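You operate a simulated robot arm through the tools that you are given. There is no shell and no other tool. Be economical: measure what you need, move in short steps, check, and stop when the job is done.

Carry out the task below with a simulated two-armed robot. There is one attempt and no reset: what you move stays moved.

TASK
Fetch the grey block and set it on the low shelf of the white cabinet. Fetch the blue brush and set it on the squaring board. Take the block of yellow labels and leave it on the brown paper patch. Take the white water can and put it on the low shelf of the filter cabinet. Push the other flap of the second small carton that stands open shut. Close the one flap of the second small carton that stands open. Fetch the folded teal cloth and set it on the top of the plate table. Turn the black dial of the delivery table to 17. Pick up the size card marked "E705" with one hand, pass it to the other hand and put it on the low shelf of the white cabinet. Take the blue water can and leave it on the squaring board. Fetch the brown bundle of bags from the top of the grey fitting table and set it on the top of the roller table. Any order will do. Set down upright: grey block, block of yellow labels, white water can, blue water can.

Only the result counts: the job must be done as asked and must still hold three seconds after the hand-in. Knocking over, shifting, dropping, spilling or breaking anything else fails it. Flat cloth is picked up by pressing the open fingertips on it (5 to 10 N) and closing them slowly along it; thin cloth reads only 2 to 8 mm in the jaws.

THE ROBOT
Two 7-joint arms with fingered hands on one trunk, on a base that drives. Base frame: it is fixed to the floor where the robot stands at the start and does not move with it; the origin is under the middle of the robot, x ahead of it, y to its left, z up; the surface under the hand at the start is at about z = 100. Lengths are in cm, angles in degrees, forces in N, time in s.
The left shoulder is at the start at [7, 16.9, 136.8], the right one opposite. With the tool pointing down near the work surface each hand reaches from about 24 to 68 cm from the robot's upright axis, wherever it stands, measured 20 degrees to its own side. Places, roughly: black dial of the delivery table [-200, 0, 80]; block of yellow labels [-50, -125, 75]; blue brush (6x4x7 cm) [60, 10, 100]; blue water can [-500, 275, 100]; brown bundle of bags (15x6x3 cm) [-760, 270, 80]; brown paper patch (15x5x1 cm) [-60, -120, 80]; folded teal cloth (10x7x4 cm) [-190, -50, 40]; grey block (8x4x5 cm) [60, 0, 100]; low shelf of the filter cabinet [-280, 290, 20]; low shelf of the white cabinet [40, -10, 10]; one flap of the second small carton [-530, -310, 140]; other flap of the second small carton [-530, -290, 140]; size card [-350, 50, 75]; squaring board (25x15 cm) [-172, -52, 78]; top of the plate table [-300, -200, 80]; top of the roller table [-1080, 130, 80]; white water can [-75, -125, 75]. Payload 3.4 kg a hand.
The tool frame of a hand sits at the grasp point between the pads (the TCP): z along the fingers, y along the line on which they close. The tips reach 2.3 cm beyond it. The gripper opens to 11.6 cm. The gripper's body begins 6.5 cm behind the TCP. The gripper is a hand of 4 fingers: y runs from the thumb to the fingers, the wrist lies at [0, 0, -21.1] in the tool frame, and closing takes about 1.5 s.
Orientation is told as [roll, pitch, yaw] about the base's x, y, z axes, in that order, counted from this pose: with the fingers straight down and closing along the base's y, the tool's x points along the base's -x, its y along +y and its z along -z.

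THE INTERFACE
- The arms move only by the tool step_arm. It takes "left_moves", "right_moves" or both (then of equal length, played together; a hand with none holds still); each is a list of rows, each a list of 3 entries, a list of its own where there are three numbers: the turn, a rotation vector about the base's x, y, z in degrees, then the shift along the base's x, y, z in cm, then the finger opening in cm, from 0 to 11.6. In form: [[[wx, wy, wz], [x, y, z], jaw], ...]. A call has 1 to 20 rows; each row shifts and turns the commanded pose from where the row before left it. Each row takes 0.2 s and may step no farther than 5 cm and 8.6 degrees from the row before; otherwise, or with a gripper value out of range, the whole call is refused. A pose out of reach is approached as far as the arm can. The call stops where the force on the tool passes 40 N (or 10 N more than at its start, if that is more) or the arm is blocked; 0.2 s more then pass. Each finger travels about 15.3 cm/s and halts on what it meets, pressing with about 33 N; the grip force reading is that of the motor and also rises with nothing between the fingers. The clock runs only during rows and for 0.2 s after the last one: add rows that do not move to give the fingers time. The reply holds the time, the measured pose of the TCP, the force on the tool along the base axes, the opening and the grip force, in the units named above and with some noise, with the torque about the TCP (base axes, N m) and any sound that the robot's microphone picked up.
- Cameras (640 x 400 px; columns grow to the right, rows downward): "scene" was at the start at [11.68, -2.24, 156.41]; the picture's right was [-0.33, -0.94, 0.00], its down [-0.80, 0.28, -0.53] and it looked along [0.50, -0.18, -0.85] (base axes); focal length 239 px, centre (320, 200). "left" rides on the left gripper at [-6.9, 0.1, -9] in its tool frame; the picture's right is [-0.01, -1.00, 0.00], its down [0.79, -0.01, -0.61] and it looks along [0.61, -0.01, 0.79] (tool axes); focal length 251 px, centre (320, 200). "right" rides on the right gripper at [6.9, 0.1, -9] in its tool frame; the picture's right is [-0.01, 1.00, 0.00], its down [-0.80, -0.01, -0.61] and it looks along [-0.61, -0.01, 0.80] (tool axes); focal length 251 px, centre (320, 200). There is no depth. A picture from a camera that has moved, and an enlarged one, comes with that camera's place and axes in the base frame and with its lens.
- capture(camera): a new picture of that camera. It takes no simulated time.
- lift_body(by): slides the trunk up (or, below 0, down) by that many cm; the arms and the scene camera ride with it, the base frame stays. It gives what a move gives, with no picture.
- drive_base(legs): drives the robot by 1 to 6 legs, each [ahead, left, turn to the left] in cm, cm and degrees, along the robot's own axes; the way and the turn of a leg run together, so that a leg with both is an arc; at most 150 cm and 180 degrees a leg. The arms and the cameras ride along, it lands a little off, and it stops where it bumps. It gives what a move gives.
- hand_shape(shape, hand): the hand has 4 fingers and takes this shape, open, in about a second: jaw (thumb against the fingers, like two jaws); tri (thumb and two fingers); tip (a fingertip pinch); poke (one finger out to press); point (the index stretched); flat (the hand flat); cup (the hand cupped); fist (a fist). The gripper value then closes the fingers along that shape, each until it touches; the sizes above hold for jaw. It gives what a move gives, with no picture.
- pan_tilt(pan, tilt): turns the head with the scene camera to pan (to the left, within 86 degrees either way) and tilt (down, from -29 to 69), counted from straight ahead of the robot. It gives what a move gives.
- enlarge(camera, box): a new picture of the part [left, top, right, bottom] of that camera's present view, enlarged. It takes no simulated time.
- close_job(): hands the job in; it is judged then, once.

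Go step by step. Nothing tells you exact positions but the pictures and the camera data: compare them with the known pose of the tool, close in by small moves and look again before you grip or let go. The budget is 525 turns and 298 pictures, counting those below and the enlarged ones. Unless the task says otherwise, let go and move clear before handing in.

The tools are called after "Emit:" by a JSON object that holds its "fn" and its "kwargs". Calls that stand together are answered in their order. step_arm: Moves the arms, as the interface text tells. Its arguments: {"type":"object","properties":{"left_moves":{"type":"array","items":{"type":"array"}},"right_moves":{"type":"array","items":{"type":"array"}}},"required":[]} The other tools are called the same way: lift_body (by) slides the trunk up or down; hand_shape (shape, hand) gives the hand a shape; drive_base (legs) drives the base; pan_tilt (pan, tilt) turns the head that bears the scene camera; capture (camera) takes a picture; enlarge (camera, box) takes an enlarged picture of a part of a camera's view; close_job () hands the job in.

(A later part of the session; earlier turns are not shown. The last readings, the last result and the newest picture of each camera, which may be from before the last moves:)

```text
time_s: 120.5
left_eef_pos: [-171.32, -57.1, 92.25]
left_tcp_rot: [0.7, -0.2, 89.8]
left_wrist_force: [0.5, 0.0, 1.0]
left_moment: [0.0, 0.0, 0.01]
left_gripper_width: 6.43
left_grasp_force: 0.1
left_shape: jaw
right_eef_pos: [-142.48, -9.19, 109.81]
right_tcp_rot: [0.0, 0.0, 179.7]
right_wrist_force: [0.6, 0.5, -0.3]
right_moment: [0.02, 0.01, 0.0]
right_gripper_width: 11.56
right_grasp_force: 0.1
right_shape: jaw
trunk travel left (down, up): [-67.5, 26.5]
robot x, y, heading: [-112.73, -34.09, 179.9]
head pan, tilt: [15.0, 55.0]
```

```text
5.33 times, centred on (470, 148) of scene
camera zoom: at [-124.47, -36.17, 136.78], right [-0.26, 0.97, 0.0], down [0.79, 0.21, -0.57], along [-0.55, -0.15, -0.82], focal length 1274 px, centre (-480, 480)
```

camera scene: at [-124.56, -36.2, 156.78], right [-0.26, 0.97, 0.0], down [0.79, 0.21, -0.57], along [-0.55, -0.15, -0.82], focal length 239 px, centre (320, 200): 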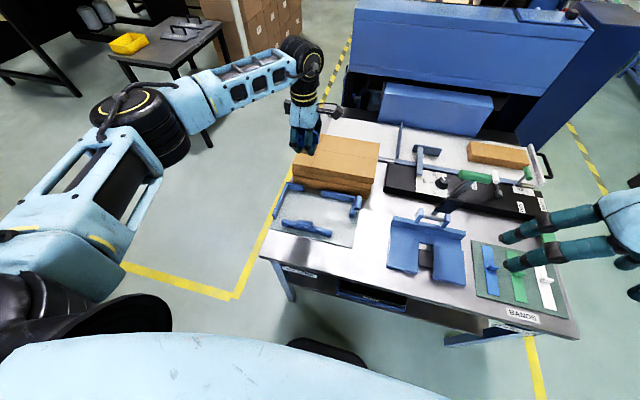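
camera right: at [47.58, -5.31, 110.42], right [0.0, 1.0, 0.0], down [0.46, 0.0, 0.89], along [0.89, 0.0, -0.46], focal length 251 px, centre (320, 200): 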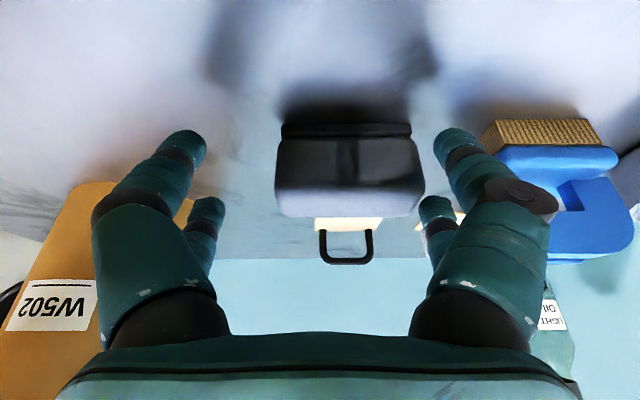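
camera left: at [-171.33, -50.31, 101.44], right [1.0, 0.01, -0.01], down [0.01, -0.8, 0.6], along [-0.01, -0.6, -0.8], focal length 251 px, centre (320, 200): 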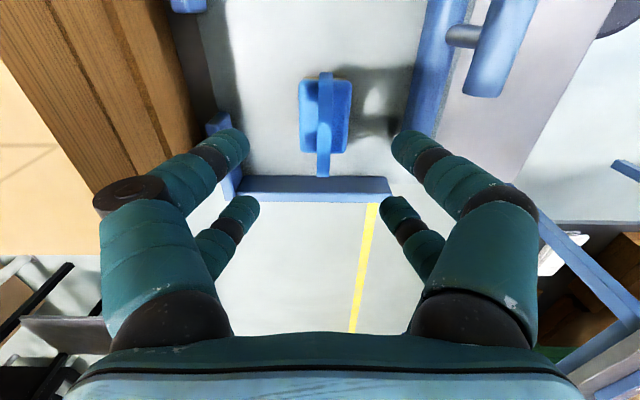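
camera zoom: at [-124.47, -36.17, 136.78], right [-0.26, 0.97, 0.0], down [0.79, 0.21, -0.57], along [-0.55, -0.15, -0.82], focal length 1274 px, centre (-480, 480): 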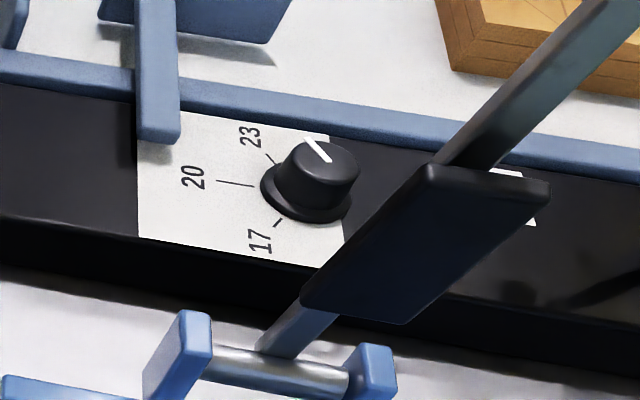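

Pointer sits near 24; 17 lies about 115° counter-clockwise (seen from above). The dial is too deep from this side, so I'll go round to the table's right end (y≈+29) and face -y. First look along the way.

Emit:
{"fn": "lift_body", "kwargs": {"by": 25}}

Emit:
{"fn": "drive_base", "kwargs": {"legs": [[-12, 0, 0], [0, -95, 0]]}}

Emit:
{"fn": "pan_tilt", "kwargs": {"pan": 0, "tilt": 35}}

Emit:
{"fn": "capture", "kwargs": {"camera": "scene"}}

```text
time_s: 123.1
left_eef_pos: [-171.44, -56.96, 117.39]
left_tcp_rot: [0.7, -0.2, 89.8]
left_wrist_force: [-0.5, 0.1, 0.2]
left_moment: [-0.03, -0.02, -0.02]
left_gripper_width: 6.44
left_grasp_force: 0.0
left_shape: jaw
right_eef_pos: [-142.49, -9.26, 134.85]
right_tcp_rot: [0.0, -0.1, 179.8]
right_wrist_force: [-0.5, -0.8, 0.3]
right_moment: [0.02, 0.05, -0.02]
right_gripper_width: 11.58
right_grasp_force: 0.1
right_shape: jaw
trunk travel left (down, up): [-92.5, 1.5]
robot x, y, heading: [-112.5, -34.73, 180.0]
head pan, tilt: [15.0, 55.0]
```

```text
time_s: 128.8
left_eef_pos: [-158.89, 38.1, 117.2]
left_tcp_rot: [0.7, -0.3, 89.3]
left_wrist_force: [-0.3, -0.5, 0.4]
left_moment: [0.0, -0.04, 0.0]
left_gripper_width: 6.44
left_grasp_force: 0.0
left_shape: jaw
right_eef_pos: [-129.69, 85.55, 134.92]
right_tcp_rot: [-0.1, -0.1, 179.3]
right_wrist_force: [-0.5, -0.1, -0.2]
right_moment: [0.03, -0.02, 0.01]
right_gripper_width: 11.57
right_grasp_force: 0.1
right_shape: jaw
trunk travel left (down, up): [-92.5, 1.5]
robot x, y, heading: [-100.4, 60.35, 179.1]
head pan, tilt: [15.0, 55.0]
```

```text
time_s: 129.7
left_eef_pos: [-159.14, 38.25, 117.34]
left_tcp_rot: [0.7, -0.2, 89.2]
left_wrist_force: [0.3, -0.3, 1.1]
left_moment: [0.0, -0.01, -0.05]
left_gripper_width: 6.48
left_grasp_force: 0.1
left_shape: jaw
right_eef_pos: [-129.73, 85.76, 134.78]
right_tcp_rot: [0.0, -0.1, 179.4]
right_wrist_force: [-0.2, -0.4, -0.2]
right_moment: [0.01, -0.02, -0.01]
right_gripper_width: 11.57
right_grasp_force: 0.1
right_shape: jaw
trunk travel left (down, up): [-92.5, 1.5]
robot x, y, heading: [-99.85, 60.41, 179.6]
head pan, tilt: [0.0, 35.0]
```

```text
244 pictures are left
camera scene: at [-113.7, 60.61, 164.6], right [0.01, 1.0, 0.0], down [0.57, -0.01, -0.82], along [-0.82, 0.01, -0.57], focal length 239 px, centre (320, 200)
```

scene: 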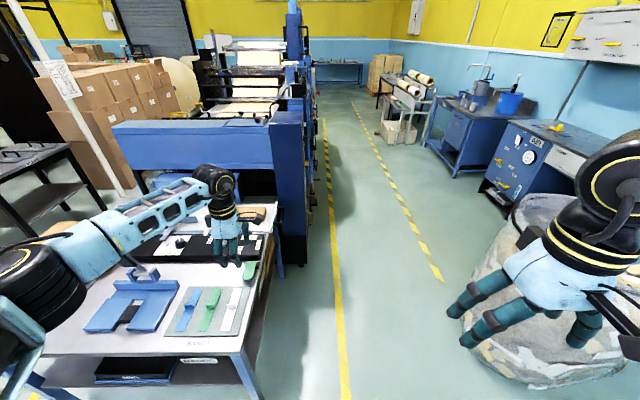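

The machine's corner stands near [-257, 45], so I must stay around x≈-188 at the table's right end. I pull the left hand in, then drive alongside and turn toward the dial.

Emit:
{"fn": "step_arm", "kwargs": {"left_moves": [[[0, 0, 0], [4.5, 0, 1], 6.5], [[0, 0, 0], [4.5, 0, 1], 6.5], [[0, 0, 0], [4.5, 0, 1], 6.5], [[0, 0, 0], [4.5, 0, 1], 6.5], [[0, 0, 0], [4, 0, 1], 6.5]]}}

Emit:
{"fn": "drive_base", "kwargs": {"legs": [[0, -10, 0], [88, 0, 0], [0, 0, 73]]}}

Emit:
{"fn": "pan_tilt", "kwargs": {"pan": 10, "tilt": 45}}

Emit:
{"fn": "capture", "kwargs": {"camera": "scene"}}

```text
time_s: 130.9
left_eef_pos: [-136.82, 38.03, 122.29]
left_tcp_rot: [0.7, -0.2, 89.2]
left_wrist_force: [-0.5, 0.4, 0.4]
left_moment: [0.0, 0.02, 0.02]
left_gripper_width: 6.47
left_grasp_force: 0.2
left_shape: jaw
right_eef_pos: [-129.45, 85.74, 134.9]
right_tcp_rot: [0.0, -0.2, 179.3]
right_wrist_force: [0.2, -0.6, -0.5]
right_moment: [0.0, -0.01, 0.02]
right_gripper_width: 11.58
right_grasp_force: 0.0
right_shape: jaw
trunk travel left (down, up): [-92.5, 1.5]
robot x, y, heading: [-99.88, 60.43, 179.3]
head pan, tilt: [0.0, 35.0]
```

```text
time_s: 139.4
left_eef_pos: [-176.29, 29.51, 122.35]
left_tcp_rot: [0.7, -0.2, 162.0]
left_wrist_force: [-0.6, -0.3, 0.5]
left_moment: [0.0, -0.02, -0.01]
left_gripper_width: 6.46
left_grasp_force: 0.1
left_shape: jaw
right_eef_pos: [-219.69, 50.71, 134.8]
right_tcp_rot: [0.0, -0.1, -107.9]
right_wrist_force: [0.1, -0.8, -0.9]
right_moment: [-0.01, 0.0, 0.03]
right_gripper_width: 11.6
right_grasp_force: 0.1
right_shape: jaw
trunk travel left (down, up): [-92.5, 1.5]
robot x, y, heading: [-186.67, 71.44, -107.8]
head pan, tilt: [0.0, 35.0]
```

```text
time_s: 140.1
left_eef_pos: [-176.23, 29.56, 122.21]
left_tcp_rot: [0.7, -0.2, 162.1]
left_wrist_force: [0.2, 0.7, 0.7]
left_moment: [-0.04, 0.01, -0.02]
left_gripper_width: 6.44
left_grasp_force: 0.0
left_shape: jaw
right_eef_pos: [-219.47, 50.52, 134.77]
right_tcp_rot: [0.0, 0.0, -108.0]
right_wrist_force: [0.4, 0.4, 0.0]
right_moment: [0.01, 0.02, 0.04]
right_gripper_width: 11.56
right_grasp_force: 0.1
right_shape: jaw
trunk travel left (down, up): [-92.5, 1.5]
robot x, y, heading: [-186.68, 71.97, -107.8]
head pan, tilt: [10.0, 45.0]
```

```text
243 pictures are left
camera scene: at [-189.05, 58.66, 163.13], right [-0.99, 0.14, 0.0], down [0.1, 0.7, -0.71], along [-0.1, -0.7, -0.71], focal length 239 px, centre (320, 200)
```

scene: 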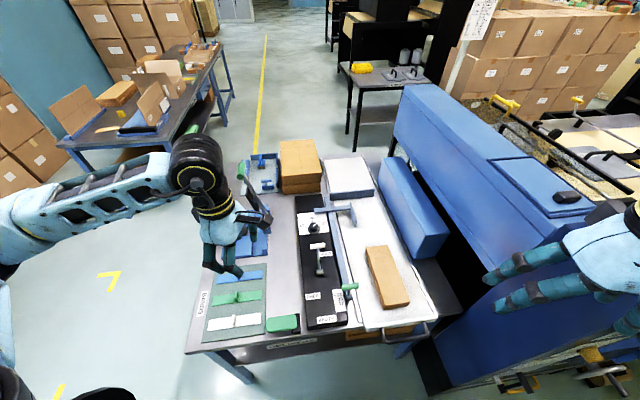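

The dial is at about [-194.7, -3.5]. I turn so that it lies 20° to my left, move closer and lower the trunk.

Emit:
{"fn": "drive_base", "kwargs": {"legs": [[0, 0, -8], [6, 3, 0]]}}

Emit:
{"fn": "lift_body", "kwargs": {"by": -12}}

Emit:
{"fn": "capture", "kwargs": {"camera": "scene"}}

```text
time_s: 141.7
left_eef_pos: [-182.15, 23.03, 122.7]
left_tcp_rot: [1.1, 0.0, 153.8]
left_wrist_force: [-0.6, 0.7, 0.1]
left_moment: [-0.05, 0.01, 0.0]
left_gripper_width: 6.43
left_grasp_force: 0.1
left_shape: jaw
right_eef_pos: [-222.16, 49.92, 134.92]
right_tcp_rot: [0.2, -0.5, -116.0]
right_wrist_force: [0.3, 0.7, 0.0]
right_moment: [-0.09, -0.01, -0.01]
right_gripper_width: 11.61
right_grasp_force: 0.1
right_shape: jaw
trunk travel left (down, up): [-92.5, 1.5]
robot x, y, heading: [-186.21, 64.89, -115.7]
head pan, tilt: [10.0, 45.0]
```

```text
time_s: 143.2
left_eef_pos: [-182.28, 21.86, 110.26]
left_tcp_rot: [0.7, -0.2, 153.8]
left_wrist_force: [0.7, 0.0, 0.6]
left_moment: [0.0, 0.0, -0.03]
left_gripper_width: 6.44
left_grasp_force: 0.1
left_shape: jaw
right_eef_pos: [-222.23, 48.75, 122.82]
right_tcp_rot: [0.0, 0.0, -115.9]
right_wrist_force: [0.0, -0.1, -0.8]
right_moment: [0.0, 0.01, -0.01]
right_gripper_width: 11.58
right_grasp_force: 0.1
right_shape: jaw
trunk travel left (down, up): [-80.5, 13.5]
robot x, y, heading: [-186.63, 65.02, -115.8]
head pan, tilt: [10.0, 45.0]
```

```text
242 pictures are left
camera scene: at [-190.8, 52.39, 151.12], right [-0.96, 0.27, 0.0], down [0.19, 0.68, -0.71], along [-0.19, -0.68, -0.71], focal length 239 px, centre (320, 200)
```

scene: 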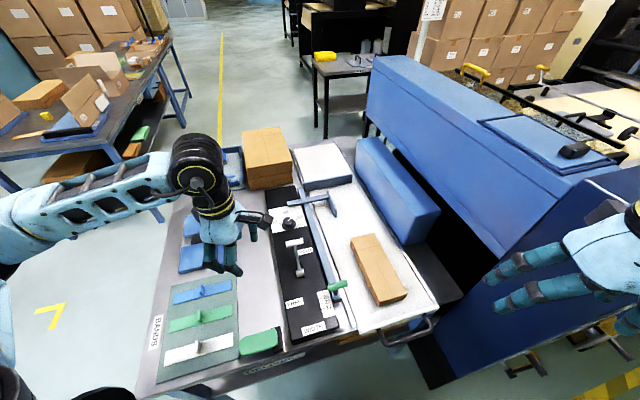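

Emit:
{"fn": "step_arm", "kwargs": {"left_moves": [[[0, 0, 0], [-4.2, -2, 0], 8], [[0, 0, 0], [-4.2, -2, 0], 8], [[0, 0, 0], [-4.1, -2, 0], 8], [[0, 0, 0], [0, -4.7, 0], 8], [[0, 0, 0], [0, -4.7, 0], 8], [[0, 0, 0], [0, -4.7, 0], 8], [[0, 0, 0], [0, -4.7, 0], 8], [[0, 0, 0], [0, 0, 0], 8]]}}

Emit:
{"fn": "capture", "kwargs": {"camera": "left"}}

Emit:
{"fn": "capture", "kwargs": {"camera": "scene"}}

```text
time_s: 145.0
left_eef_pos: [-194.66, -2.85, 110.37]
left_tcp_rot: [0.7, -0.2, 153.8]
left_wrist_force: [-0.4, 0.2, 0.0]
left_moment: [-0.02, 0.04, 0.0]
left_gripper_width: 7.98
left_grasp_force: 0.0
left_shape: jaw
right_eef_pos: [-221.99, 48.81, 122.84]
right_tcp_rot: [0.1, -0.1, -116.0]
right_wrist_force: [-0.1, 0.7, -0.1]
right_moment: [-0.03, 0.0, 0.01]
right_gripper_width: 11.61
right_grasp_force: 0.0
right_shape: jaw
trunk travel left (down, up): [-80.5, 13.5]
robot x, y, heading: [-186.65, 64.52, -115.9]
head pan, tilt: [10.0, 45.0]
```

```text
241 pictures are left
camera left: at [-200.81, 0.19, 119.45], right [0.43, 0.9, -0.01], down [0.72, -0.34, 0.6], along [0.54, -0.27, -0.8], focal length 251 px, centre (320, 200)
```

left: 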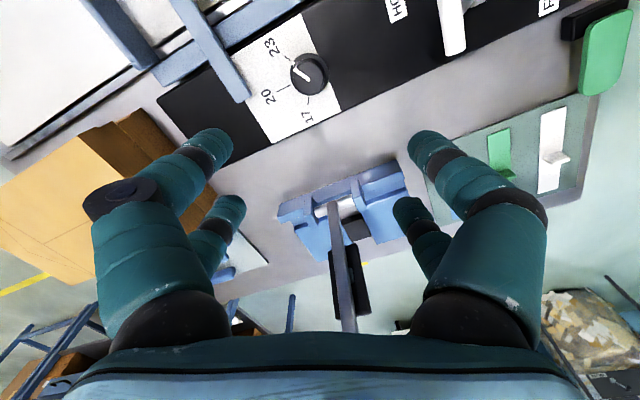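

```text
240 pictures are left
camera scene: at [-190.75, 52.52, 151.13], right [-0.96, 0.27, 0.0], down [0.19, 0.68, -0.71], along [-0.19, -0.68, -0.71], focal length 239 px, centre (320, 200)
```

scene: 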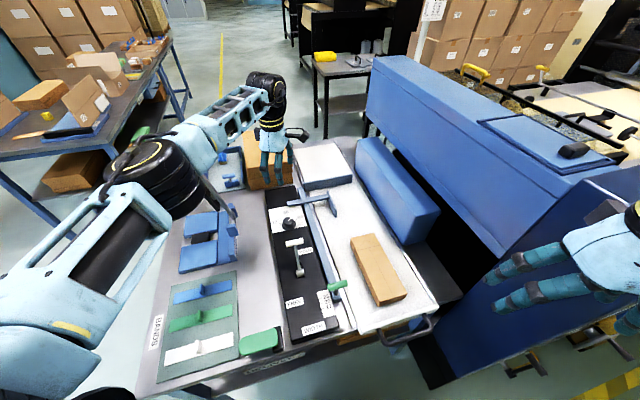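

Reached. Dial at about [-195.6, -4.2]. Zoom for the pointer.

Emit:
{"fn": "enlarge", "kwargs": {"camera": "left", "box": [248, 25, 368, 125]}}

```text
4.00 times, centred on (308, 75) of left
camera zoom: at [-200.81, 0.19, 119.45], right [0.43, 0.9, -0.01], down [0.72, -0.34, 0.6], along [0.54, -0.27, -0.8], focal length 1006 px, centre (368, 700)
```

zoom: 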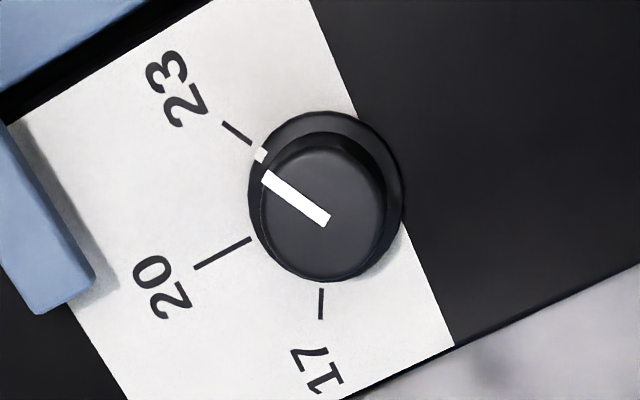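

Pointer is on 23; scale is 20° per unit, so 17 is +120° (counter-clockwise from above). Centre the hand and go down around the knob.

Emit:
{"fn": "step_arm", "kwargs": {"left_moves": [[[0, 0, 0], [-0.75, -1.5, -4], 8], [[0, 0, 0], [0, 0, -4], 8], [[0, 0, 0], [0, 0, -4], 8], [[0, 0, 0], [0, 0, -4], 8], [[0, 0, 0], [0, 0, -2], 8], [[0, 0, 0], [0, 0, 0], 8]]}}

Emit:
{"fn": "capture", "kwargs": {"camera": "left"}}

Emit:
{"fn": "enlarge", "kwargs": {"camera": "scene", "box": [180, 100, 420, 250]}}

```text
time_s: 146.4
left_eef_pos: [-194.35, -2.57, 96.25]
left_tcp_rot: [0.8, -0.2, 153.8]
left_wrist_force: [0.0, 0.1, -0.3]
left_moment: [0.01, -0.03, -0.01]
left_gripper_width: 7.98
left_grasp_force: 0.1
left_shape: jaw
left hand out of reach, approached as far as the arm can: row 1, 3, 4
right_eef_pos: [-222.18, 48.81, 122.78]
right_tcp_rot: [0.0, -0.1, -116.0]
right_wrist_force: [0.5, -0.6, -0.1]
right_moment: [-0.02, 0.03, 0.02]
right_gripper_width: 11.58
right_grasp_force: 0.1
right_shape: jaw
trunk travel left (down, up): [-80.5, 13.5]
robot x, y, heading: [-186.84, 64.98, -116.2]
head pan, tilt: [10.0, 45.0]
```

```text
238 pictures are left
camera left: at [-200.52, 0.51, 105.49], right [0.43, 0.9, -0.01], down [0.72, -0.34, 0.6], along [0.54, -0.27, -0.8], focal length 251 px, centre (320, 200)
```

left: 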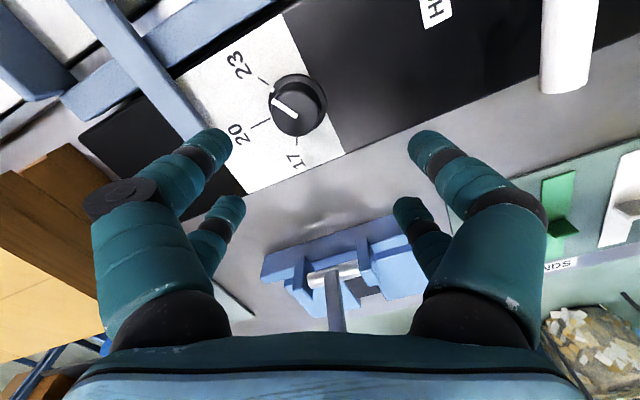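

```text
2.67 times, centred on (300, 175) of scene
camera zoom: at [-190.84, 52.53, 151.13], right [-0.96, 0.27, 0.0], down [0.19, 0.68, -0.71], along [-0.19, -0.68, -0.71], focal length 637 px, centre (373, 267)
```

zoom: 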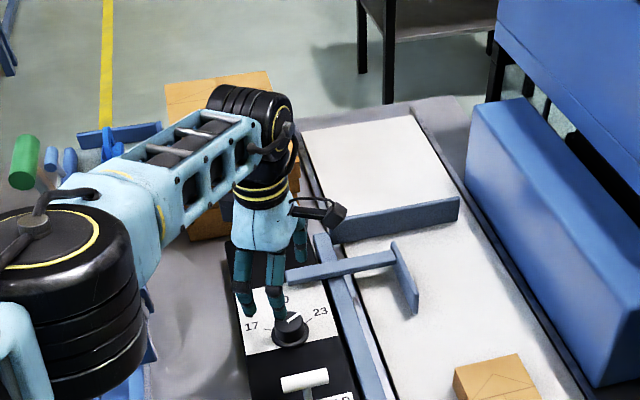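

I'm right at the reach limit (68 cm). Nudge the base 4 cm closer.

Emit:
{"fn": "drive_base", "kwargs": {"legs": [[4, 1.5, 0]]}}

Emit:
{"fn": "capture", "kwargs": {"camera": "left"}}

```text
time_s: 147.3
left_eef_pos: [-194.78, -6.13, 96.85]
left_tcp_rot: [1.2, -0.1, 153.8]
left_wrist_force: [0.2, 1.1, -0.4]
left_moment: [-0.06, -0.01, 0.0]
left_gripper_width: 7.96
left_grasp_force: 0.2
left_shape: jaw
right_eef_pos: [-222.3, 45.34, 122.93]
right_tcp_rot: [0.1, -0.5, -116.0]
right_wrist_force: [-0.1, 0.8, -0.9]
right_moment: [-0.07, 0.0, -0.04]
right_gripper_width: 11.6
right_grasp_force: 0.0
right_shape: jaw
trunk travel left (down, up): [-80.5, 13.5]
robot x, y, heading: [-186.77, 60.82, -115.7]
head pan, tilt: [10.0, 45.0]
```

```text
236 pictures are left
camera left: at [-200.84, -3.08, 105.97], right [0.43, 0.9, -0.02], down [0.72, -0.33, 0.61], along [0.54, -0.28, -0.8], focal length 251 px, centre (320, 200)
```

left: 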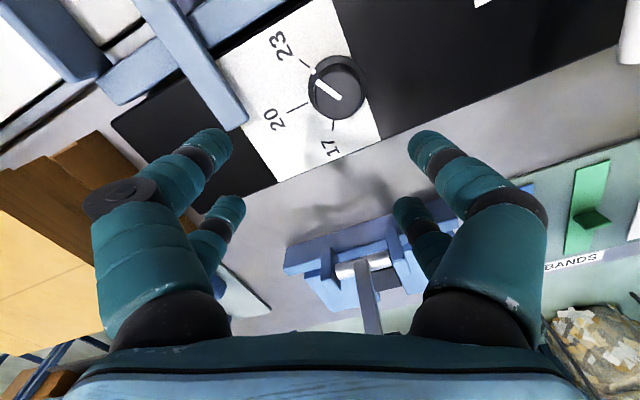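

Emit:
{"fn": "step_arm", "kwargs": {"left_moves": [[[0, 0, 0], [-1.1, 1.6, -3], 8], [[0, 0, 0], [0, 0, -3], 8], [[0, 0, 0], [0, 0, -1.5], 8], [[0, 0, 0], [0, 0, 0], 8]]}}

Emit:
{"fn": "capture", "kwargs": {"camera": "left"}}

Emit:
{"fn": "enlarge", "kwargs": {"camera": "scene", "box": [200, 120, 360, 270]}}

```text
time_s: 148.3
left_eef_pos: [-195.5, -4.84, 91.62]
left_tcp_rot: [0.8, -0.3, 153.9]
left_wrist_force: [0.3, 0.5, 0.4]
left_moment: [-0.02, 0.02, 0.0]
left_gripper_width: 8.0
left_grasp_force: 0.1
left_shape: jaw
left hand out of reach, approached as far as the arm can: row 2, 3
right_eef_pos: [-222.5, 44.58, 122.73]
right_tcp_rot: [0.1, 0.0, -116.0]
right_wrist_force: [0.4, 0.4, -0.5]
right_moment: [0.01, 0.02, -0.03]
right_gripper_width: 11.6
right_grasp_force: 0.0
right_shape: jaw
trunk travel left (down, up): [-80.5, 13.5]
robot x, y, heading: [-186.98, 60.28, -116.1]
head pan, tilt: [10.0, 45.0]
```

```text
235 pictures are left
camera left: at [-201.83, -1.87, 100.73], right [0.43, 0.9, -0.01], down [0.72, -0.34, 0.6], along [0.54, -0.27, -0.8], focal length 251 px, centre (320, 200)
```

left: 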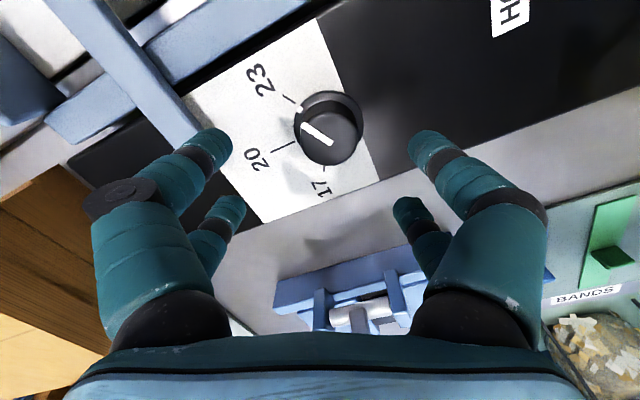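

```text
2.67 times, centred on (280, 195) of scene
camera zoom: at [-191.16, 48.2, 151.12], right [-0.96, 0.27, 0.0], down [0.19, 0.68, -0.71], along [-0.19, -0.68, -0.71], focal length 637 px, centre (427, 213)
```

zoom: 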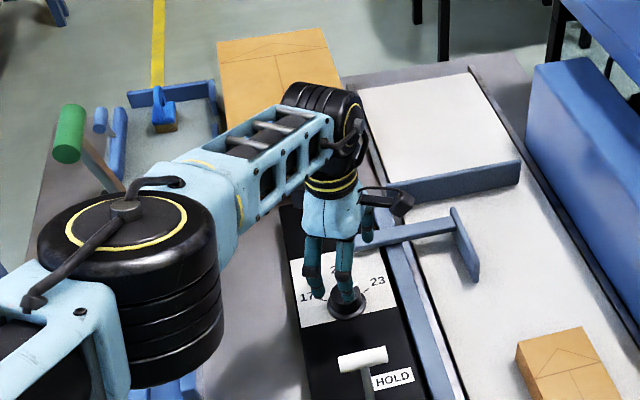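

Slightly off: dial ≈ [-196.3, -4.0]. I correct, then lower with the trunk rather than the arm.

Emit:
{"fn": "step_arm", "kwargs": {"left_moves": [[[0, 0, 0], [-0.8, 0.8, 0], 8], [[0, 0, 0], [0, 0, 0], 8]]}}

Emit:
{"fn": "lift_body", "kwargs": {"by": -3}}

Emit:
{"fn": "capture", "kwargs": {"camera": "left"}}

```text
time_s: 148.9
left_eef_pos: [-196.5, -4.02, 91.65]
left_tcp_rot: [0.8, -0.3, 153.9]
left_wrist_force: [0.0, -0.7, -1.0]
left_moment: [0.0, -0.02, 0.02]
left_gripper_width: 7.98
left_grasp_force: 0.0
left_shape: jaw
right_eef_pos: [-222.55, 44.62, 122.8]
right_tcp_rot: [0.0, 0.0, -116.0]
right_wrist_force: [-0.3, 0.7, -0.4]
right_moment: [0.02, -0.03, -0.01]
right_gripper_width: 11.59
right_grasp_force: 0.0
right_shape: jaw
trunk travel left (down, up): [-80.5, 13.5]
robot x, y, heading: [-187.08, 60.35, -115.9]
head pan, tilt: [10.0, 45.0]
```

```text
time_s: 149.7
left_eef_pos: [-196.53, -4.03, 88.59]
left_tcp_rot: [0.8, -0.3, 153.9]
left_wrist_force: [0.4, 0.0, -0.2]
left_moment: [-0.02, -0.02, -0.01]
left_gripper_width: 8.0
left_grasp_force: 0.1
left_shape: jaw
right_eef_pos: [-222.51, 44.63, 119.71]
right_tcp_rot: [-0.1, -0.1, -116.0]
right_wrist_force: [-0.3, -0.5, -0.5]
right_moment: [-0.03, -0.03, 0.0]
right_gripper_width: 11.6
right_grasp_force: 0.1
right_shape: jaw
trunk travel left (down, up): [-77.5, 16.5]
robot x, y, heading: [-187.16, 60.61, -116.1]
head pan, tilt: [10.0, 45.0]
```

```text
233 pictures are left
camera left: at [-202.67, -1.0, 97.8], right [0.43, 0.9, -0.01], down [0.72, -0.34, 0.6], along [0.54, -0.27, -0.8], focal length 251 px, centre (320, 200)
```

left: 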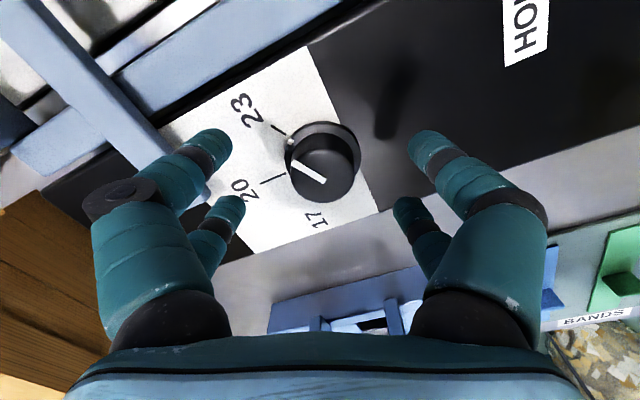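

Centred on the knob. Narrow the opening to clear the blue bar, and lower further.

Emit:
{"fn": "step_arm", "kwargs": {"left_moves": [[[0, 0, 0], [0, 0, 0], 6.4], [[0, 0, 0], [0, 0, 0], 6.4], [[0, 0, 0], [0, 0, 0], 6.4]]}}

Emit:
{"fn": "lift_body", "kwargs": {"by": -2.2}}

Emit:
{"fn": "capture", "kwargs": {"camera": "left"}}

```text
time_s: 150.4
left_eef_pos: [-196.51, -4.11, 88.7]
left_tcp_rot: [0.8, -0.2, 153.9]
left_wrist_force: [0.4, 0.5, 0.8]
left_moment: [0.0, 0.01, -0.02]
left_gripper_width: 6.47
left_grasp_force: 0.0
left_shape: jaw
right_eef_pos: [-222.5, 44.56, 119.84]
right_tcp_rot: [-0.1, -0.1, -116.1]
right_wrist_force: [-0.7, 0.6, -0.5]
right_moment: [-0.03, 0.03, 0.03]
right_gripper_width: 11.6
right_grasp_force: 0.0
right_shape: jaw
trunk travel left (down, up): [-77.5, 16.5]
robot x, y, heading: [-186.84, 60.83, -116.0]
head pan, tilt: [10.0, 45.0]
```

```text
time_s: 151.1
left_eef_pos: [-196.5, -4.0, 86.5]
left_tcp_rot: [0.8, -0.3, 153.9]
left_wrist_force: [-0.1, -0.6, -0.1]
left_moment: [-0.01, 0.0, -0.01]
left_gripper_width: 6.46
left_grasp_force: 0.0
left_shape: jaw
right_eef_pos: [-222.47, 44.55, 117.71]
right_tcp_rot: [0.1, -0.1, -116.0]
right_wrist_force: [0.9, -0.1, 0.0]
right_moment: [0.02, 0.0, -0.03]
right_gripper_width: 11.6
right_grasp_force: 0.2
right_shape: jaw
trunk travel left (down, up): [-75.3, 18.7]
robot x, y, heading: [-186.73, 60.72, -115.9]
head pan, tilt: [10.0, 45.0]
```

```text
232 pictures are left
camera left: at [-202.67, -1.03, 95.58], right [0.43, 0.9, -0.01], down [0.72, -0.34, 0.6], along [0.54, -0.27, -0.8], focal length 251 px, centre (320, 200)
```

left: 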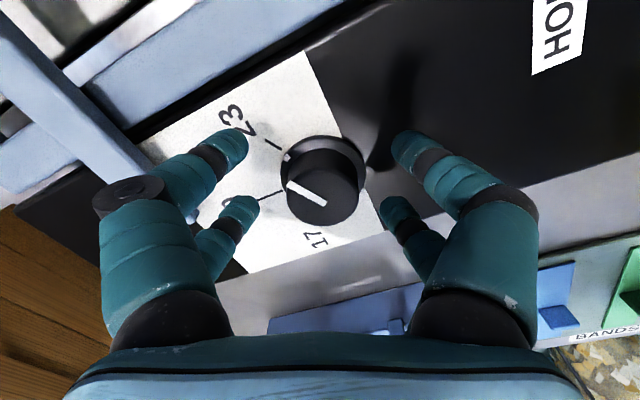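

Emit:
{"fn": "step_arm", "kwargs": {"left_moves": [[[0, 0, 0], [0, 0, 0], 5], [[0, 0, 0], [0, 0, 0], 4], [[0, 0, 0], [0, 0, 0], 3], [[0, 0, 0], [0, 0, 0], 1], [[0, 0, 0], [0, 0, 0], 1], [[0, 0, 0], [0, 0, 0], 1]]}}

Emit:
{"fn": "capture", "kwargs": {"camera": "left"}}

```text
time_s: 152.5
left_eef_pos: [-196.46, -3.96, 86.72]
left_tcp_rot: [0.9, -0.2, 153.9]
left_wrist_force: [0.3, -0.6, 6.8]
left_moment: [-0.07, -0.15, -0.01]
left_gripper_width: 1.32
left_grasp_force: 0.0
left_shape: jaw
right_eef_pos: [-222.45, 44.76, 117.6]
right_tcp_rot: [0.0, -0.1, -116.0]
right_wrist_force: [-0.8, -0.2, -0.1]
right_moment: [-0.01, -0.01, -0.01]
right_gripper_width: 11.59
right_grasp_force: 0.1
right_shape: jaw
trunk travel left (down, up): [-75.3, 18.7]
robot x, y, heading: [-186.59, 60.63, -116.1]
head pan, tilt: [10.0, 45.0]
```

```text
231 pictures are left
camera left: at [-202.63, -0.94, 95.68], right [0.43, 0.9, -0.02], down [0.72, -0.34, 0.6], along [0.54, -0.27, -0.8], focal length 251 px, centre (320, 200)
```

left: 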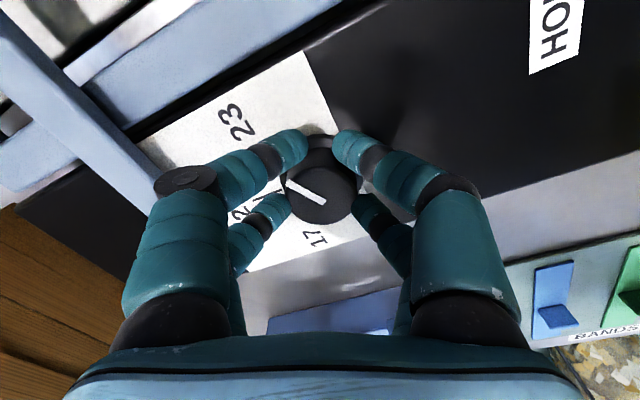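

Emit:
{"fn": "step_arm", "kwargs": {"left_moves": [[[0, 0, 0], [0, 0, 0], 0], [[0, 0, 0], [0, 0, 0], 0], [[0, 0, 0], [0, 0, 0], 0], [[0, 0, 8], [0, 0, 0], 0], [[0, 0, 8], [0, 0, 0], 0], [[0, 0, 8], [0, 0, 0], 0], [[0, 0, 8], [0, 0, 0], 0], [[0, 0, 8], [0, 0, 0], 0], [[0, 0, 0], [0, 0, 0], 0]]}}

Emit:
{"fn": "capture", "kwargs": {"camera": "left"}}

```text
time_s: 154.5
left_eef_pos: [-196.54, -3.77, 86.75]
left_tcp_rot: [1.1, -0.3, -166.0]
left_wrist_force: [-3.0, -6.5, 33.1]
left_moment: [-0.34, -0.49, -0.13]
left_gripper_width: 0.0
left_grasp_force: 33.3
left_shape: jaw
right_eef_pos: [-222.38, 45.02, 117.79]
right_tcp_rot: [0.2, -0.2, -116.0]
right_wrist_force: [0.2, 0.0, -0.2]
right_moment: [0.02, -0.01, -0.01]
right_gripper_width: 11.57
right_grasp_force: 0.0
right_shape: jaw
trunk travel left (down, up): [-75.3, 18.7]
robot x, y, heading: [-186.81, 60.35, -115.9]
head pan, tilt: [10.0, 45.0]
```

```text
230 pictures are left
camera left: at [-203.16, -5.32, 95.91], right [-0.25, 0.97, -0.02], down [0.77, 0.21, 0.6], along [0.59, 0.14, -0.8], focal length 251 px, centre (320, 200)
```

left: 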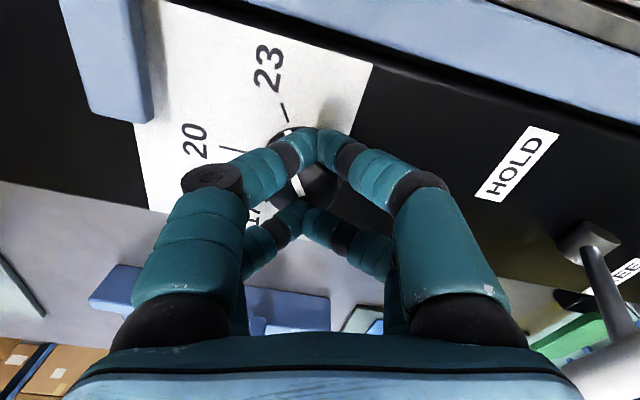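

The two finger pairs straddled the knob without gripping it. I open, rise, and try the "tri" shape (thumb and two fingers), looking at its geometry first.

Emit:
{"fn": "step_arm", "kwargs": {"left_moves": [[[0, 0, 0], [0, 0, 0.3], 2], [[0, 0, 0], [0, 0, 0], 4], [[0, 0, 0], [0, 0, 0], 6.4], [[0, 0, 0], [0, 0, 0], 6.4], [[0, 0, 0], [0, 0, 0], 6.4], [[0, 0, 0], [0, 0, 3], 6.4], [[0, 0, 0], [0, 0, 4], 6.4]]}}

Emit:
{"fn": "hand_shape", "kwargs": {"hand": "left", "shape": "tri"}}

Emit:
{"fn": "capture", "kwargs": {"camera": "left"}}

```text
time_s: 156.1
left_eef_pos: [-196.49, -3.82, 93.83]
left_tcp_rot: [0.8, -0.1, -166.1]
left_wrist_force: [-0.6, -0.7, -0.3]
left_moment: [0.02, 0.03, 0.0]
left_gripper_width: 6.33
left_grasp_force: 0.1
left_shape: jaw
right_eef_pos: [-222.5, 44.65, 117.63]
right_tcp_rot: [0.0, -0.1, -115.9]
right_wrist_force: [-0.6, -0.5, 0.8]
right_moment: [-0.06, -0.02, -0.04]
right_gripper_width: 11.59
right_grasp_force: 0.1
right_shape: jaw
trunk travel left (down, up): [-75.3, 18.7]
robot x, y, heading: [-186.88, 60.53, -116.1]
head pan, tilt: [10.0, 45.0]
```

```text
time_s: 157.0
left_eef_pos: [-196.5, -3.99, 93.76]
left_tcp_rot: [0.9, -0.2, -166.2]
left_wrist_force: [-0.1, -1.2, -0.3]
left_moment: [0.01, 0.01, 0.01]
left_gripper_width: 11.61
left_grasp_force: 0.1
left_shape: tri
right_eef_pos: [-222.66, 44.58, 117.57]
right_tcp_rot: [0.0, 0.0, -115.9]
right_wrist_force: [0.0, -1.1, -0.2]
right_moment: [0.0, 0.0, -0.03]
right_gripper_width: 11.59
right_grasp_force: 0.0
right_shape: jaw
trunk travel left (down, up): [-75.3, 18.7]
robot x, y, heading: [-187.23, 60.29, -115.9]
head pan, tilt: [10.0, 45.0]
```

```text
229 pictures are left
camera left: at [-203.18, -5.58, 102.84], right [-0.25, 0.97, -0.01], down [0.77, 0.21, 0.6], along [0.59, 0.14, -0.8], focal length 251 px, centre (320, 200)
```

left: 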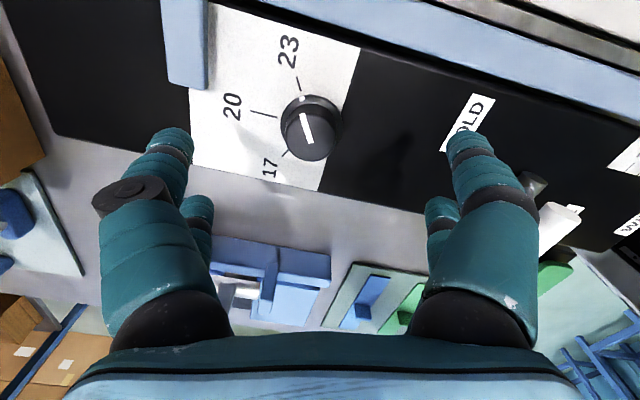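

Emit:
{"fn": "step_arm", "kwargs": {"left_moves": [[[0, 0, 0], [0, 0, 0], 8], [[0, 0, 0], [0, 0, 0], 4], [[0, 0, 0], [0, 0, 0], 2], [[0, 0, 0], [0, 0, 0], 2], [[0, 0, 0], [0, 0, 0], 2]]}}

Emit:
{"fn": "capture", "kwargs": {"camera": "left"}}

Emit:
{"fn": "hand_shape", "kwargs": {"hand": "left", "shape": "tip"}}

Emit:
{"fn": "step_arm", "kwargs": {"left_moves": [[[0, 0, 0], [0, 0, 0], 8], [[0, 0, 0], [0, 0, 0], 4], [[0, 0, 0], [0, 0, 0], 2], [[0, 0, 0], [0, 0, 0], 2], [[0, 0, 0], [0, 0, 0], 2]]}}

Emit:
{"fn": "capture", "kwargs": {"camera": "left"}}

```text
time_s: 158.2
left_eef_pos: [-196.51, -4.0, 93.74]
left_tcp_rot: [0.8, -0.1, -166.2]
left_wrist_force: [-0.4, -0.4, 0.5]
left_moment: [-0.02, 0.02, -0.01]
left_gripper_width: 2.04
left_grasp_force: 0.0
left_shape: tri
right_eef_pos: [-222.52, 44.73, 117.53]
right_tcp_rot: [0.0, 0.0, -115.9]
right_wrist_force: [0.5, -0.6, 0.8]
right_moment: [0.03, 0.03, 0.01]
right_gripper_width: 11.6
right_grasp_force: 0.1
right_shape: jaw
trunk travel left (down, up): [-75.3, 18.7]
robot x, y, heading: [-187.16, 60.55, -115.7]
head pan, tilt: [10.0, 45.0]
```

```text
228 pictures are left
camera left: at [-203.18, -5.57, 102.87], right [-0.25, 0.97, -0.01], down [0.77, 0.21, 0.6], along [0.59, 0.14, -0.8], focal length 251 px, centre (320, 200)
```

left: 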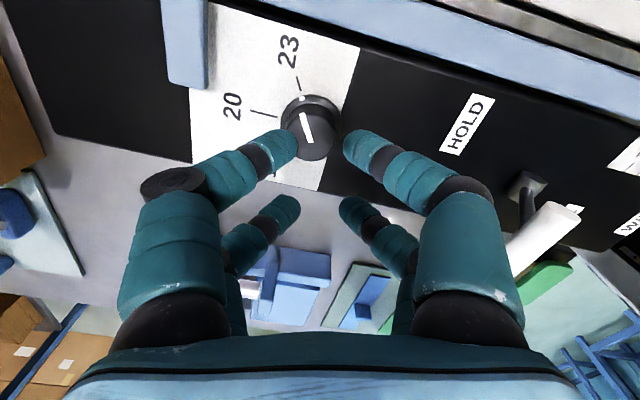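

```text
time_s: 159.1
left_eef_pos: [-196.36, -4.04, 93.76]
left_tcp_rot: [0.8, -0.2, -166.1]
left_wrist_force: [-0.2, 0.2, -0.6]
left_moment: [0.01, 0.0, 0.04]
left_gripper_width: 11.62
left_grasp_force: 0.0
left_shape: tip
right_eef_pos: [-222.5, 44.67, 117.77]
right_tcp_rot: [0.0, -0.1, -116.1]
right_wrist_force: [-0.5, -0.1, 0.4]
right_moment: [-0.02, -0.01, 0.03]
right_gripper_width: 11.61
right_grasp_force: 0.1
right_shape: jaw
trunk travel left (down, up): [-75.3, 18.7]
robot x, y, heading: [-186.95, 60.45, -116.1]
head pan, tilt: [10.0, 45.0]
```

```text
time_s: 160.3
left_eef_pos: [-196.58, -3.96, 93.84]
left_tcp_rot: [0.8, -0.2, -166.1]
left_wrist_force: [-0.5, -0.3, -1.3]
left_moment: [0.0, 0.01, 0.01]
left_gripper_width: 2.05
left_grasp_force: 0.0
left_shape: tip
right_eef_pos: [-222.57, 44.61, 117.68]
right_tcp_rot: [-0.1, -0.1, -116.1]
right_wrist_force: [-0.5, -0.1, 0.6]
right_moment: [0.01, 0.0, -0.01]
right_gripper_width: 11.59
right_grasp_force: 0.1
right_shape: jaw
trunk travel left (down, up): [-75.3, 18.7]
robot x, y, heading: [-187.22, 60.81, -116.1]
head pan, tilt: [10.0, 45.0]
```

```text
227 pictures are left
camera left: at [-203.18, -5.56, 102.87], right [-0.25, 0.97, -0.01], down [0.77, 0.21, 0.6], along [0.59, 0.14, -0.8], focal length 251 px, centre (320, 200)
```

left: 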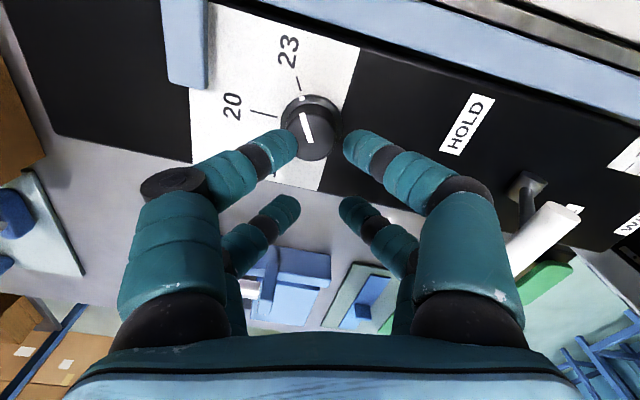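

All shapes close as two finger pairs at ±1.8 cm. So I'll grip the knob diametrically with only the front pair: offset the hand 1.8 cm, and later orbit the hand about the knob axis.

Emit:
{"fn": "hand_shape", "kwargs": {"hand": "left", "shape": "jaw"}}

Emit:
{"fn": "step_arm", "kwargs": {"left_moves": [[[0, 0, -8], [0, 0, 0], 6.4], [[0, 0, -8], [0, 0, 0], 6.4], [[0, 0, -8], [0, 0, 0], 6.4], [[0, 0, -8], [0, 0, 0], 6.4], [[0, 0, -8], [0, 0, 0], 6.4], [[0, 0, 0], [1.6, -0.8, -3], 6.4], [[0, 0, 0], [0, 0, -1.5], 6.4], [[0, 0, 0], [0, 0, 0], 6.4]]}}

Emit:
{"fn": "capture", "kwargs": {"camera": "left"}}

```text
time_s: 161.2
left_eef_pos: [-196.44, -3.91, 93.75]
left_tcp_rot: [0.7, -0.2, -166.1]
left_wrist_force: [0.1, 0.1, -0.1]
left_moment: [0.0, -0.01, 0.0]
left_gripper_width: 11.59
left_grasp_force: 0.1
left_shape: jaw
right_eef_pos: [-222.48, 44.57, 117.66]
right_tcp_rot: [-0.1, -0.2, -116.1]
right_wrist_force: [0.1, -0.1, 0.2]
right_moment: [0.02, 0.03, 0.0]
right_gripper_width: 11.63
right_grasp_force: 0.1
right_shape: jaw
trunk travel left (down, up): [-75.3, 18.7]
robot x, y, heading: [-186.99, 60.49, -115.8]
head pan, tilt: [10.0, 45.0]
```

```text
time_s: 163.0
left_eef_pos: [-195.0, -4.8, 89.32]
left_tcp_rot: [0.8, -0.1, 153.9]
left_wrist_force: [0.6, 0.4, 0.8]
left_moment: [0.03, -0.05, 0.09]
left_gripper_width: 6.44
left_grasp_force: 0.0
left_shape: jaw
right_eef_pos: [-222.46, 44.51, 117.6]
right_tcp_rot: [0.0, -0.1, -116.1]
right_wrist_force: [-0.2, 0.2, -0.8]
right_moment: [-0.01, 0.0, 0.0]
right_gripper_width: 11.59
right_grasp_force: 0.0
right_shape: jaw
trunk travel left (down, up): [-75.3, 18.7]
robot x, y, heading: [-186.78, 60.28, -115.7]
head pan, tilt: [10.0, 45.0]
```

```text
226 pictures are left
camera left: at [-201.07, -1.8, 98.38], right [0.43, 0.9, -0.01], down [0.72, -0.34, 0.6], along [0.54, -0.27, -0.8], focal length 251 px, centre (320, 200)
```

left: 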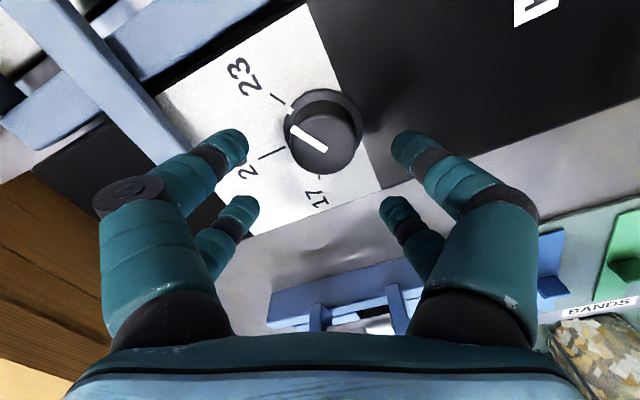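

Emit:
{"fn": "step_arm", "kwargs": {"left_moves": [[[0, 0, 0], [0.5, 0, 0], 6.4], [[0, 0, 0], [0, 0, 0], 6.4]]}}

Emit:
{"fn": "lift_body", "kwargs": {"by": -3}}

Emit:
{"fn": "step_arm", "kwargs": {"left_moves": [[[0, 0, 0], [0, 0, 0], 5], [[0, 0, 0], [0, 0, 0], 4], [[0, 0, 0], [0, 0, 0], 3], [[0, 0, 0], [0, 0, 0], 3], [[0, 0, 0], [0, 0, 0], 3]]}}

Emit:
{"fn": "capture", "kwargs": {"camera": "left"}}

```text
time_s: 163.6
left_eef_pos: [-194.46, -4.92, 89.24]
left_tcp_rot: [0.8, -0.2, 153.9]
left_wrist_force: [0.2, 0.4, -0.1]
left_moment: [-0.01, -0.01, 0.0]
left_gripper_width: 6.48
left_grasp_force: 0.1
left_shape: jaw
right_eef_pos: [-222.62, 44.55, 117.59]
right_tcp_rot: [0.0, -0.1, -116.1]
right_wrist_force: [0.8, 0.3, -0.2]
right_moment: [0.04, -0.03, -0.01]
right_gripper_width: 11.6
right_grasp_force: 0.0
right_shape: jaw
trunk travel left (down, up): [-75.3, 18.7]
robot x, y, heading: [-186.74, 60.75, -115.8]
head pan, tilt: [10.0, 45.0]
```

```text
time_s: 164.4
left_eef_pos: [-194.37, -4.82, 86.3]
left_tcp_rot: [0.9, -0.1, 153.9]
left_wrist_force: [-0.7, 0.0, -0.1]
left_moment: [0.0, -0.02, -0.01]
left_gripper_width: 6.44
left_grasp_force: 0.0
left_shape: jaw
right_eef_pos: [-222.54, 44.79, 114.62]
right_tcp_rot: [0.0, -0.1, -115.9]
right_wrist_force: [0.1, 0.1, 0.4]
right_moment: [0.01, 0.0, 0.01]
right_gripper_width: 11.6
right_grasp_force: 0.0
right_shape: jaw
trunk travel left (down, up): [-72.3, 21.7]
robot x, y, heading: [-186.82, 60.6, -115.8]
head pan, tilt: [10.0, 45.0]
```

```text
time_s: 165.6
left_eef_pos: [-194.47, -4.83, 86.35]
left_tcp_rot: [0.8, -0.3, 153.9]
left_wrist_force: [-3.5, 0.6, 0.0]
left_moment: [-0.02, 0.06, -0.01]
left_gripper_width: 1.38
left_grasp_force: 32.8
left_shape: jaw
right_eef_pos: [-222.68, 44.71, 114.5]
right_tcp_rot: [-0.1, 0.0, -116.1]
right_wrist_force: [0.3, -0.4, -0.1]
right_moment: [-0.01, -0.04, -0.01]
right_gripper_width: 11.59
right_grasp_force: 0.1
right_shape: jaw
trunk travel left (down, up): [-72.3, 21.7]
robot x, y, heading: [-186.76, 60.56, -115.9]
head pan, tilt: [10.0, 45.0]
```

```text
225 pictures are left
camera left: at [-200.66, -1.81, 95.41], right [0.43, 0.9, -0.01], down [0.72, -0.34, 0.6], along [0.54, -0.27, -0.8], focal length 251 px, centre (320, 200)
```

left: 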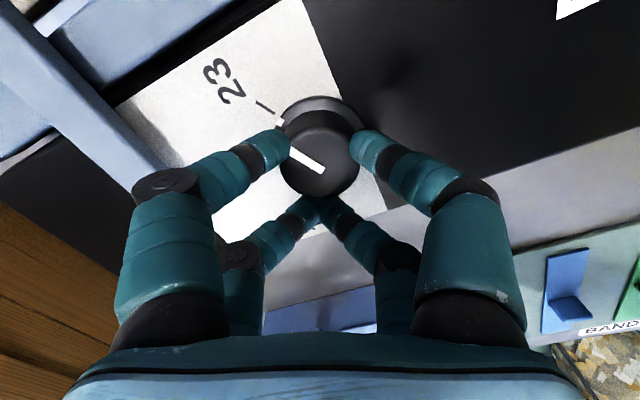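

The front pair holds the knob. Turn 40° while orbiting about its axis, then check.

Emit:
{"fn": "step_arm", "kwargs": {"left_moves": [[[0, 0, 0], [0, 0, 0], 2], [[0, 0, 8], [0.09, 0.23, 0], 2], [[0, 0, 8], [0.06, 0.24, 0], 2], [[0, 0, 8], [0.03, 0.25, 0], 2], [[0, 0, 8], [-0.01, 0.25, 0], 2], [[0, 0, 8], [-0.04, 0.25, 0], 2], [[0, 0, 0], [0, 0, 0], 2]]}}

Emit:
{"fn": "capture", "kwargs": {"camera": "left"}}

```text
time_s: 167.2
left_eef_pos: [-194.59, -3.91, 86.33]
left_tcp_rot: [0.8, -0.2, -166.0]
left_wrist_force: [-14.2, -14.9, 8.2]
left_moment: [-0.46, 0.31, -0.02]
left_gripper_width: 1.17
left_grasp_force: 33.0
left_shape: jaw
right_eef_pos: [-222.81, 44.41, 114.5]
right_tcp_rot: [0.1, 0.1, -116.1]
right_wrist_force: [-0.4, -0.5, -0.2]
right_moment: [0.01, 0.02, 0.01]
right_gripper_width: 11.6
right_grasp_force: 0.0
right_shape: jaw
trunk travel left (down, up): [-72.3, 21.7]
robot x, y, heading: [-186.91, 60.47, -115.8]
head pan, tilt: [10.0, 45.0]
```

```text
224 pictures are left
camera left: at [-201.27, -5.44, 95.38], right [-0.25, 0.97, -0.01], down [0.77, 0.21, 0.6], along [0.59, 0.14, -0.8], focal length 251 px, centre (320, 200)
```

left: 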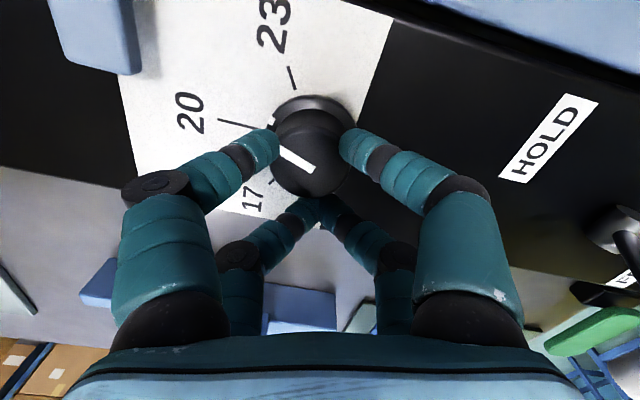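

The knob turns. There is some side load, so I correct the centre a little and go on another 40°.

Emit:
{"fn": "step_arm", "kwargs": {"left_moves": [[[0, 0, 0], [-0.25, -0.25, 0], 2], [[0, 0, 8], [-0.08, 0.24, 0], 2], [[0, 0, 8], [-0.11, 0.22, 0], 2], [[0, 0, 8], [-0.14, 0.2, 0], 2], [[0, 0, 8], [-0.17, 0.18, 0], 2], [[0, 0, 8], [-0.19, 0.16, 0], 2], [[0, 0, 0], [0, 0, 0], 2]]}}

Emit:
{"fn": "capture", "kwargs": {"camera": "left"}}

```text
time_s: 168.7
left_eef_pos: [-195.23, -3.55, 86.4]
left_tcp_rot: [1.1, -0.8, -126.2]
left_wrist_force: [-5.3, -19.7, 2.0]
left_moment: [-0.42, -0.04, -0.06]
left_gripper_width: 1.14
left_grasp_force: 32.8
left_shape: jaw
right_eef_pos: [-222.58, 44.36, 114.64]
right_tcp_rot: [0.0, 0.1, -116.1]
right_wrist_force: [-0.2, 0.7, 0.5]
right_moment: [-0.04, -0.01, -0.01]
right_gripper_width: 11.59
right_grasp_force: 0.0
right_shape: jaw
trunk travel left (down, up): [-72.3, 21.7]
robot x, y, heading: [-187.14, 60.56, -115.8]
head pan, tilt: [10.0, 45.0]
stopped in row 7 (left hand): the force on the tool passed its limit at 41 N (the readings are from after the stop); the commanded pose is now the measured one
```

```text
223 pictures are left
camera left: at [-199.36, -8.89, 95.5], right [-0.81, 0.58, -0.02], down [0.46, 0.66, 0.6], along [0.36, 0.48, -0.8], focal length 251 px, centre (320, 200)
```

left: 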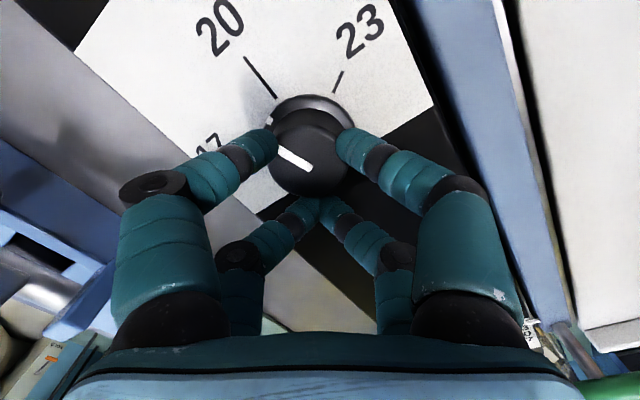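

Emit:
{"fn": "step_arm", "kwargs": {"left_moves": [[[0, 0, 0], [-0.1, -0.4, 0], 2], [[0, 0, 8], [-0.21, 0.1, 0], 2], [[0, 0, 8], [-0.23, 0.08, 0], 2], [[0, 0, 8], [-0.24, 0.04, 0], 2], [[0, 0, 8], [-0.25, 0.0, 0], 2], [[0, 0, 6], [-0.2, 0, 0], 2], [[0, 0, 0], [0, 0, 0], 2]]}}

Emit:
{"fn": "capture", "kwargs": {"camera": "left"}}

```text
time_s: 170.3
left_eef_pos: [-195.86, -3.76, 86.26]
left_tcp_rot: [1.0, -0.5, -88.1]
left_wrist_force: [16.1, -29.0, 10.9]
left_moment: [-0.62, -0.46, -0.07]
left_gripper_width: 1.17
left_grasp_force: 32.7
left_shape: jaw
right_eef_pos: [-222.14, 44.13, 114.68]
right_tcp_rot: [-0.3, 0.1, -116.1]
right_wrist_force: [-0.2, -0.5, -0.1]
right_moment: [-0.03, -0.01, 0.0]
right_gripper_width: 11.59
right_grasp_force: 0.1
right_shape: jaw
trunk travel left (down, up): [-72.3, 21.7]
robot x, y, heading: [-186.67, 60.67, -116.1]
head pan, tilt: [10.0, 45.0]
```

```text
222 pictures are left
camera left: at [-195.88, -10.48, 95.38], right [-1.0, -0.04, -0.02], down [-0.04, 0.8, 0.6], along [-0.01, 0.6, -0.8], focal length 251 px, centre (320, 200)
```

left: 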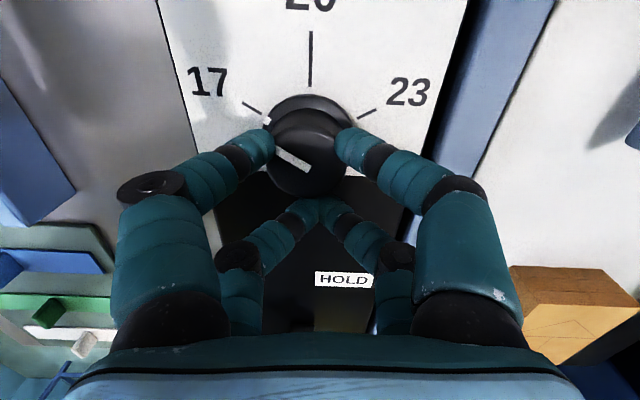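

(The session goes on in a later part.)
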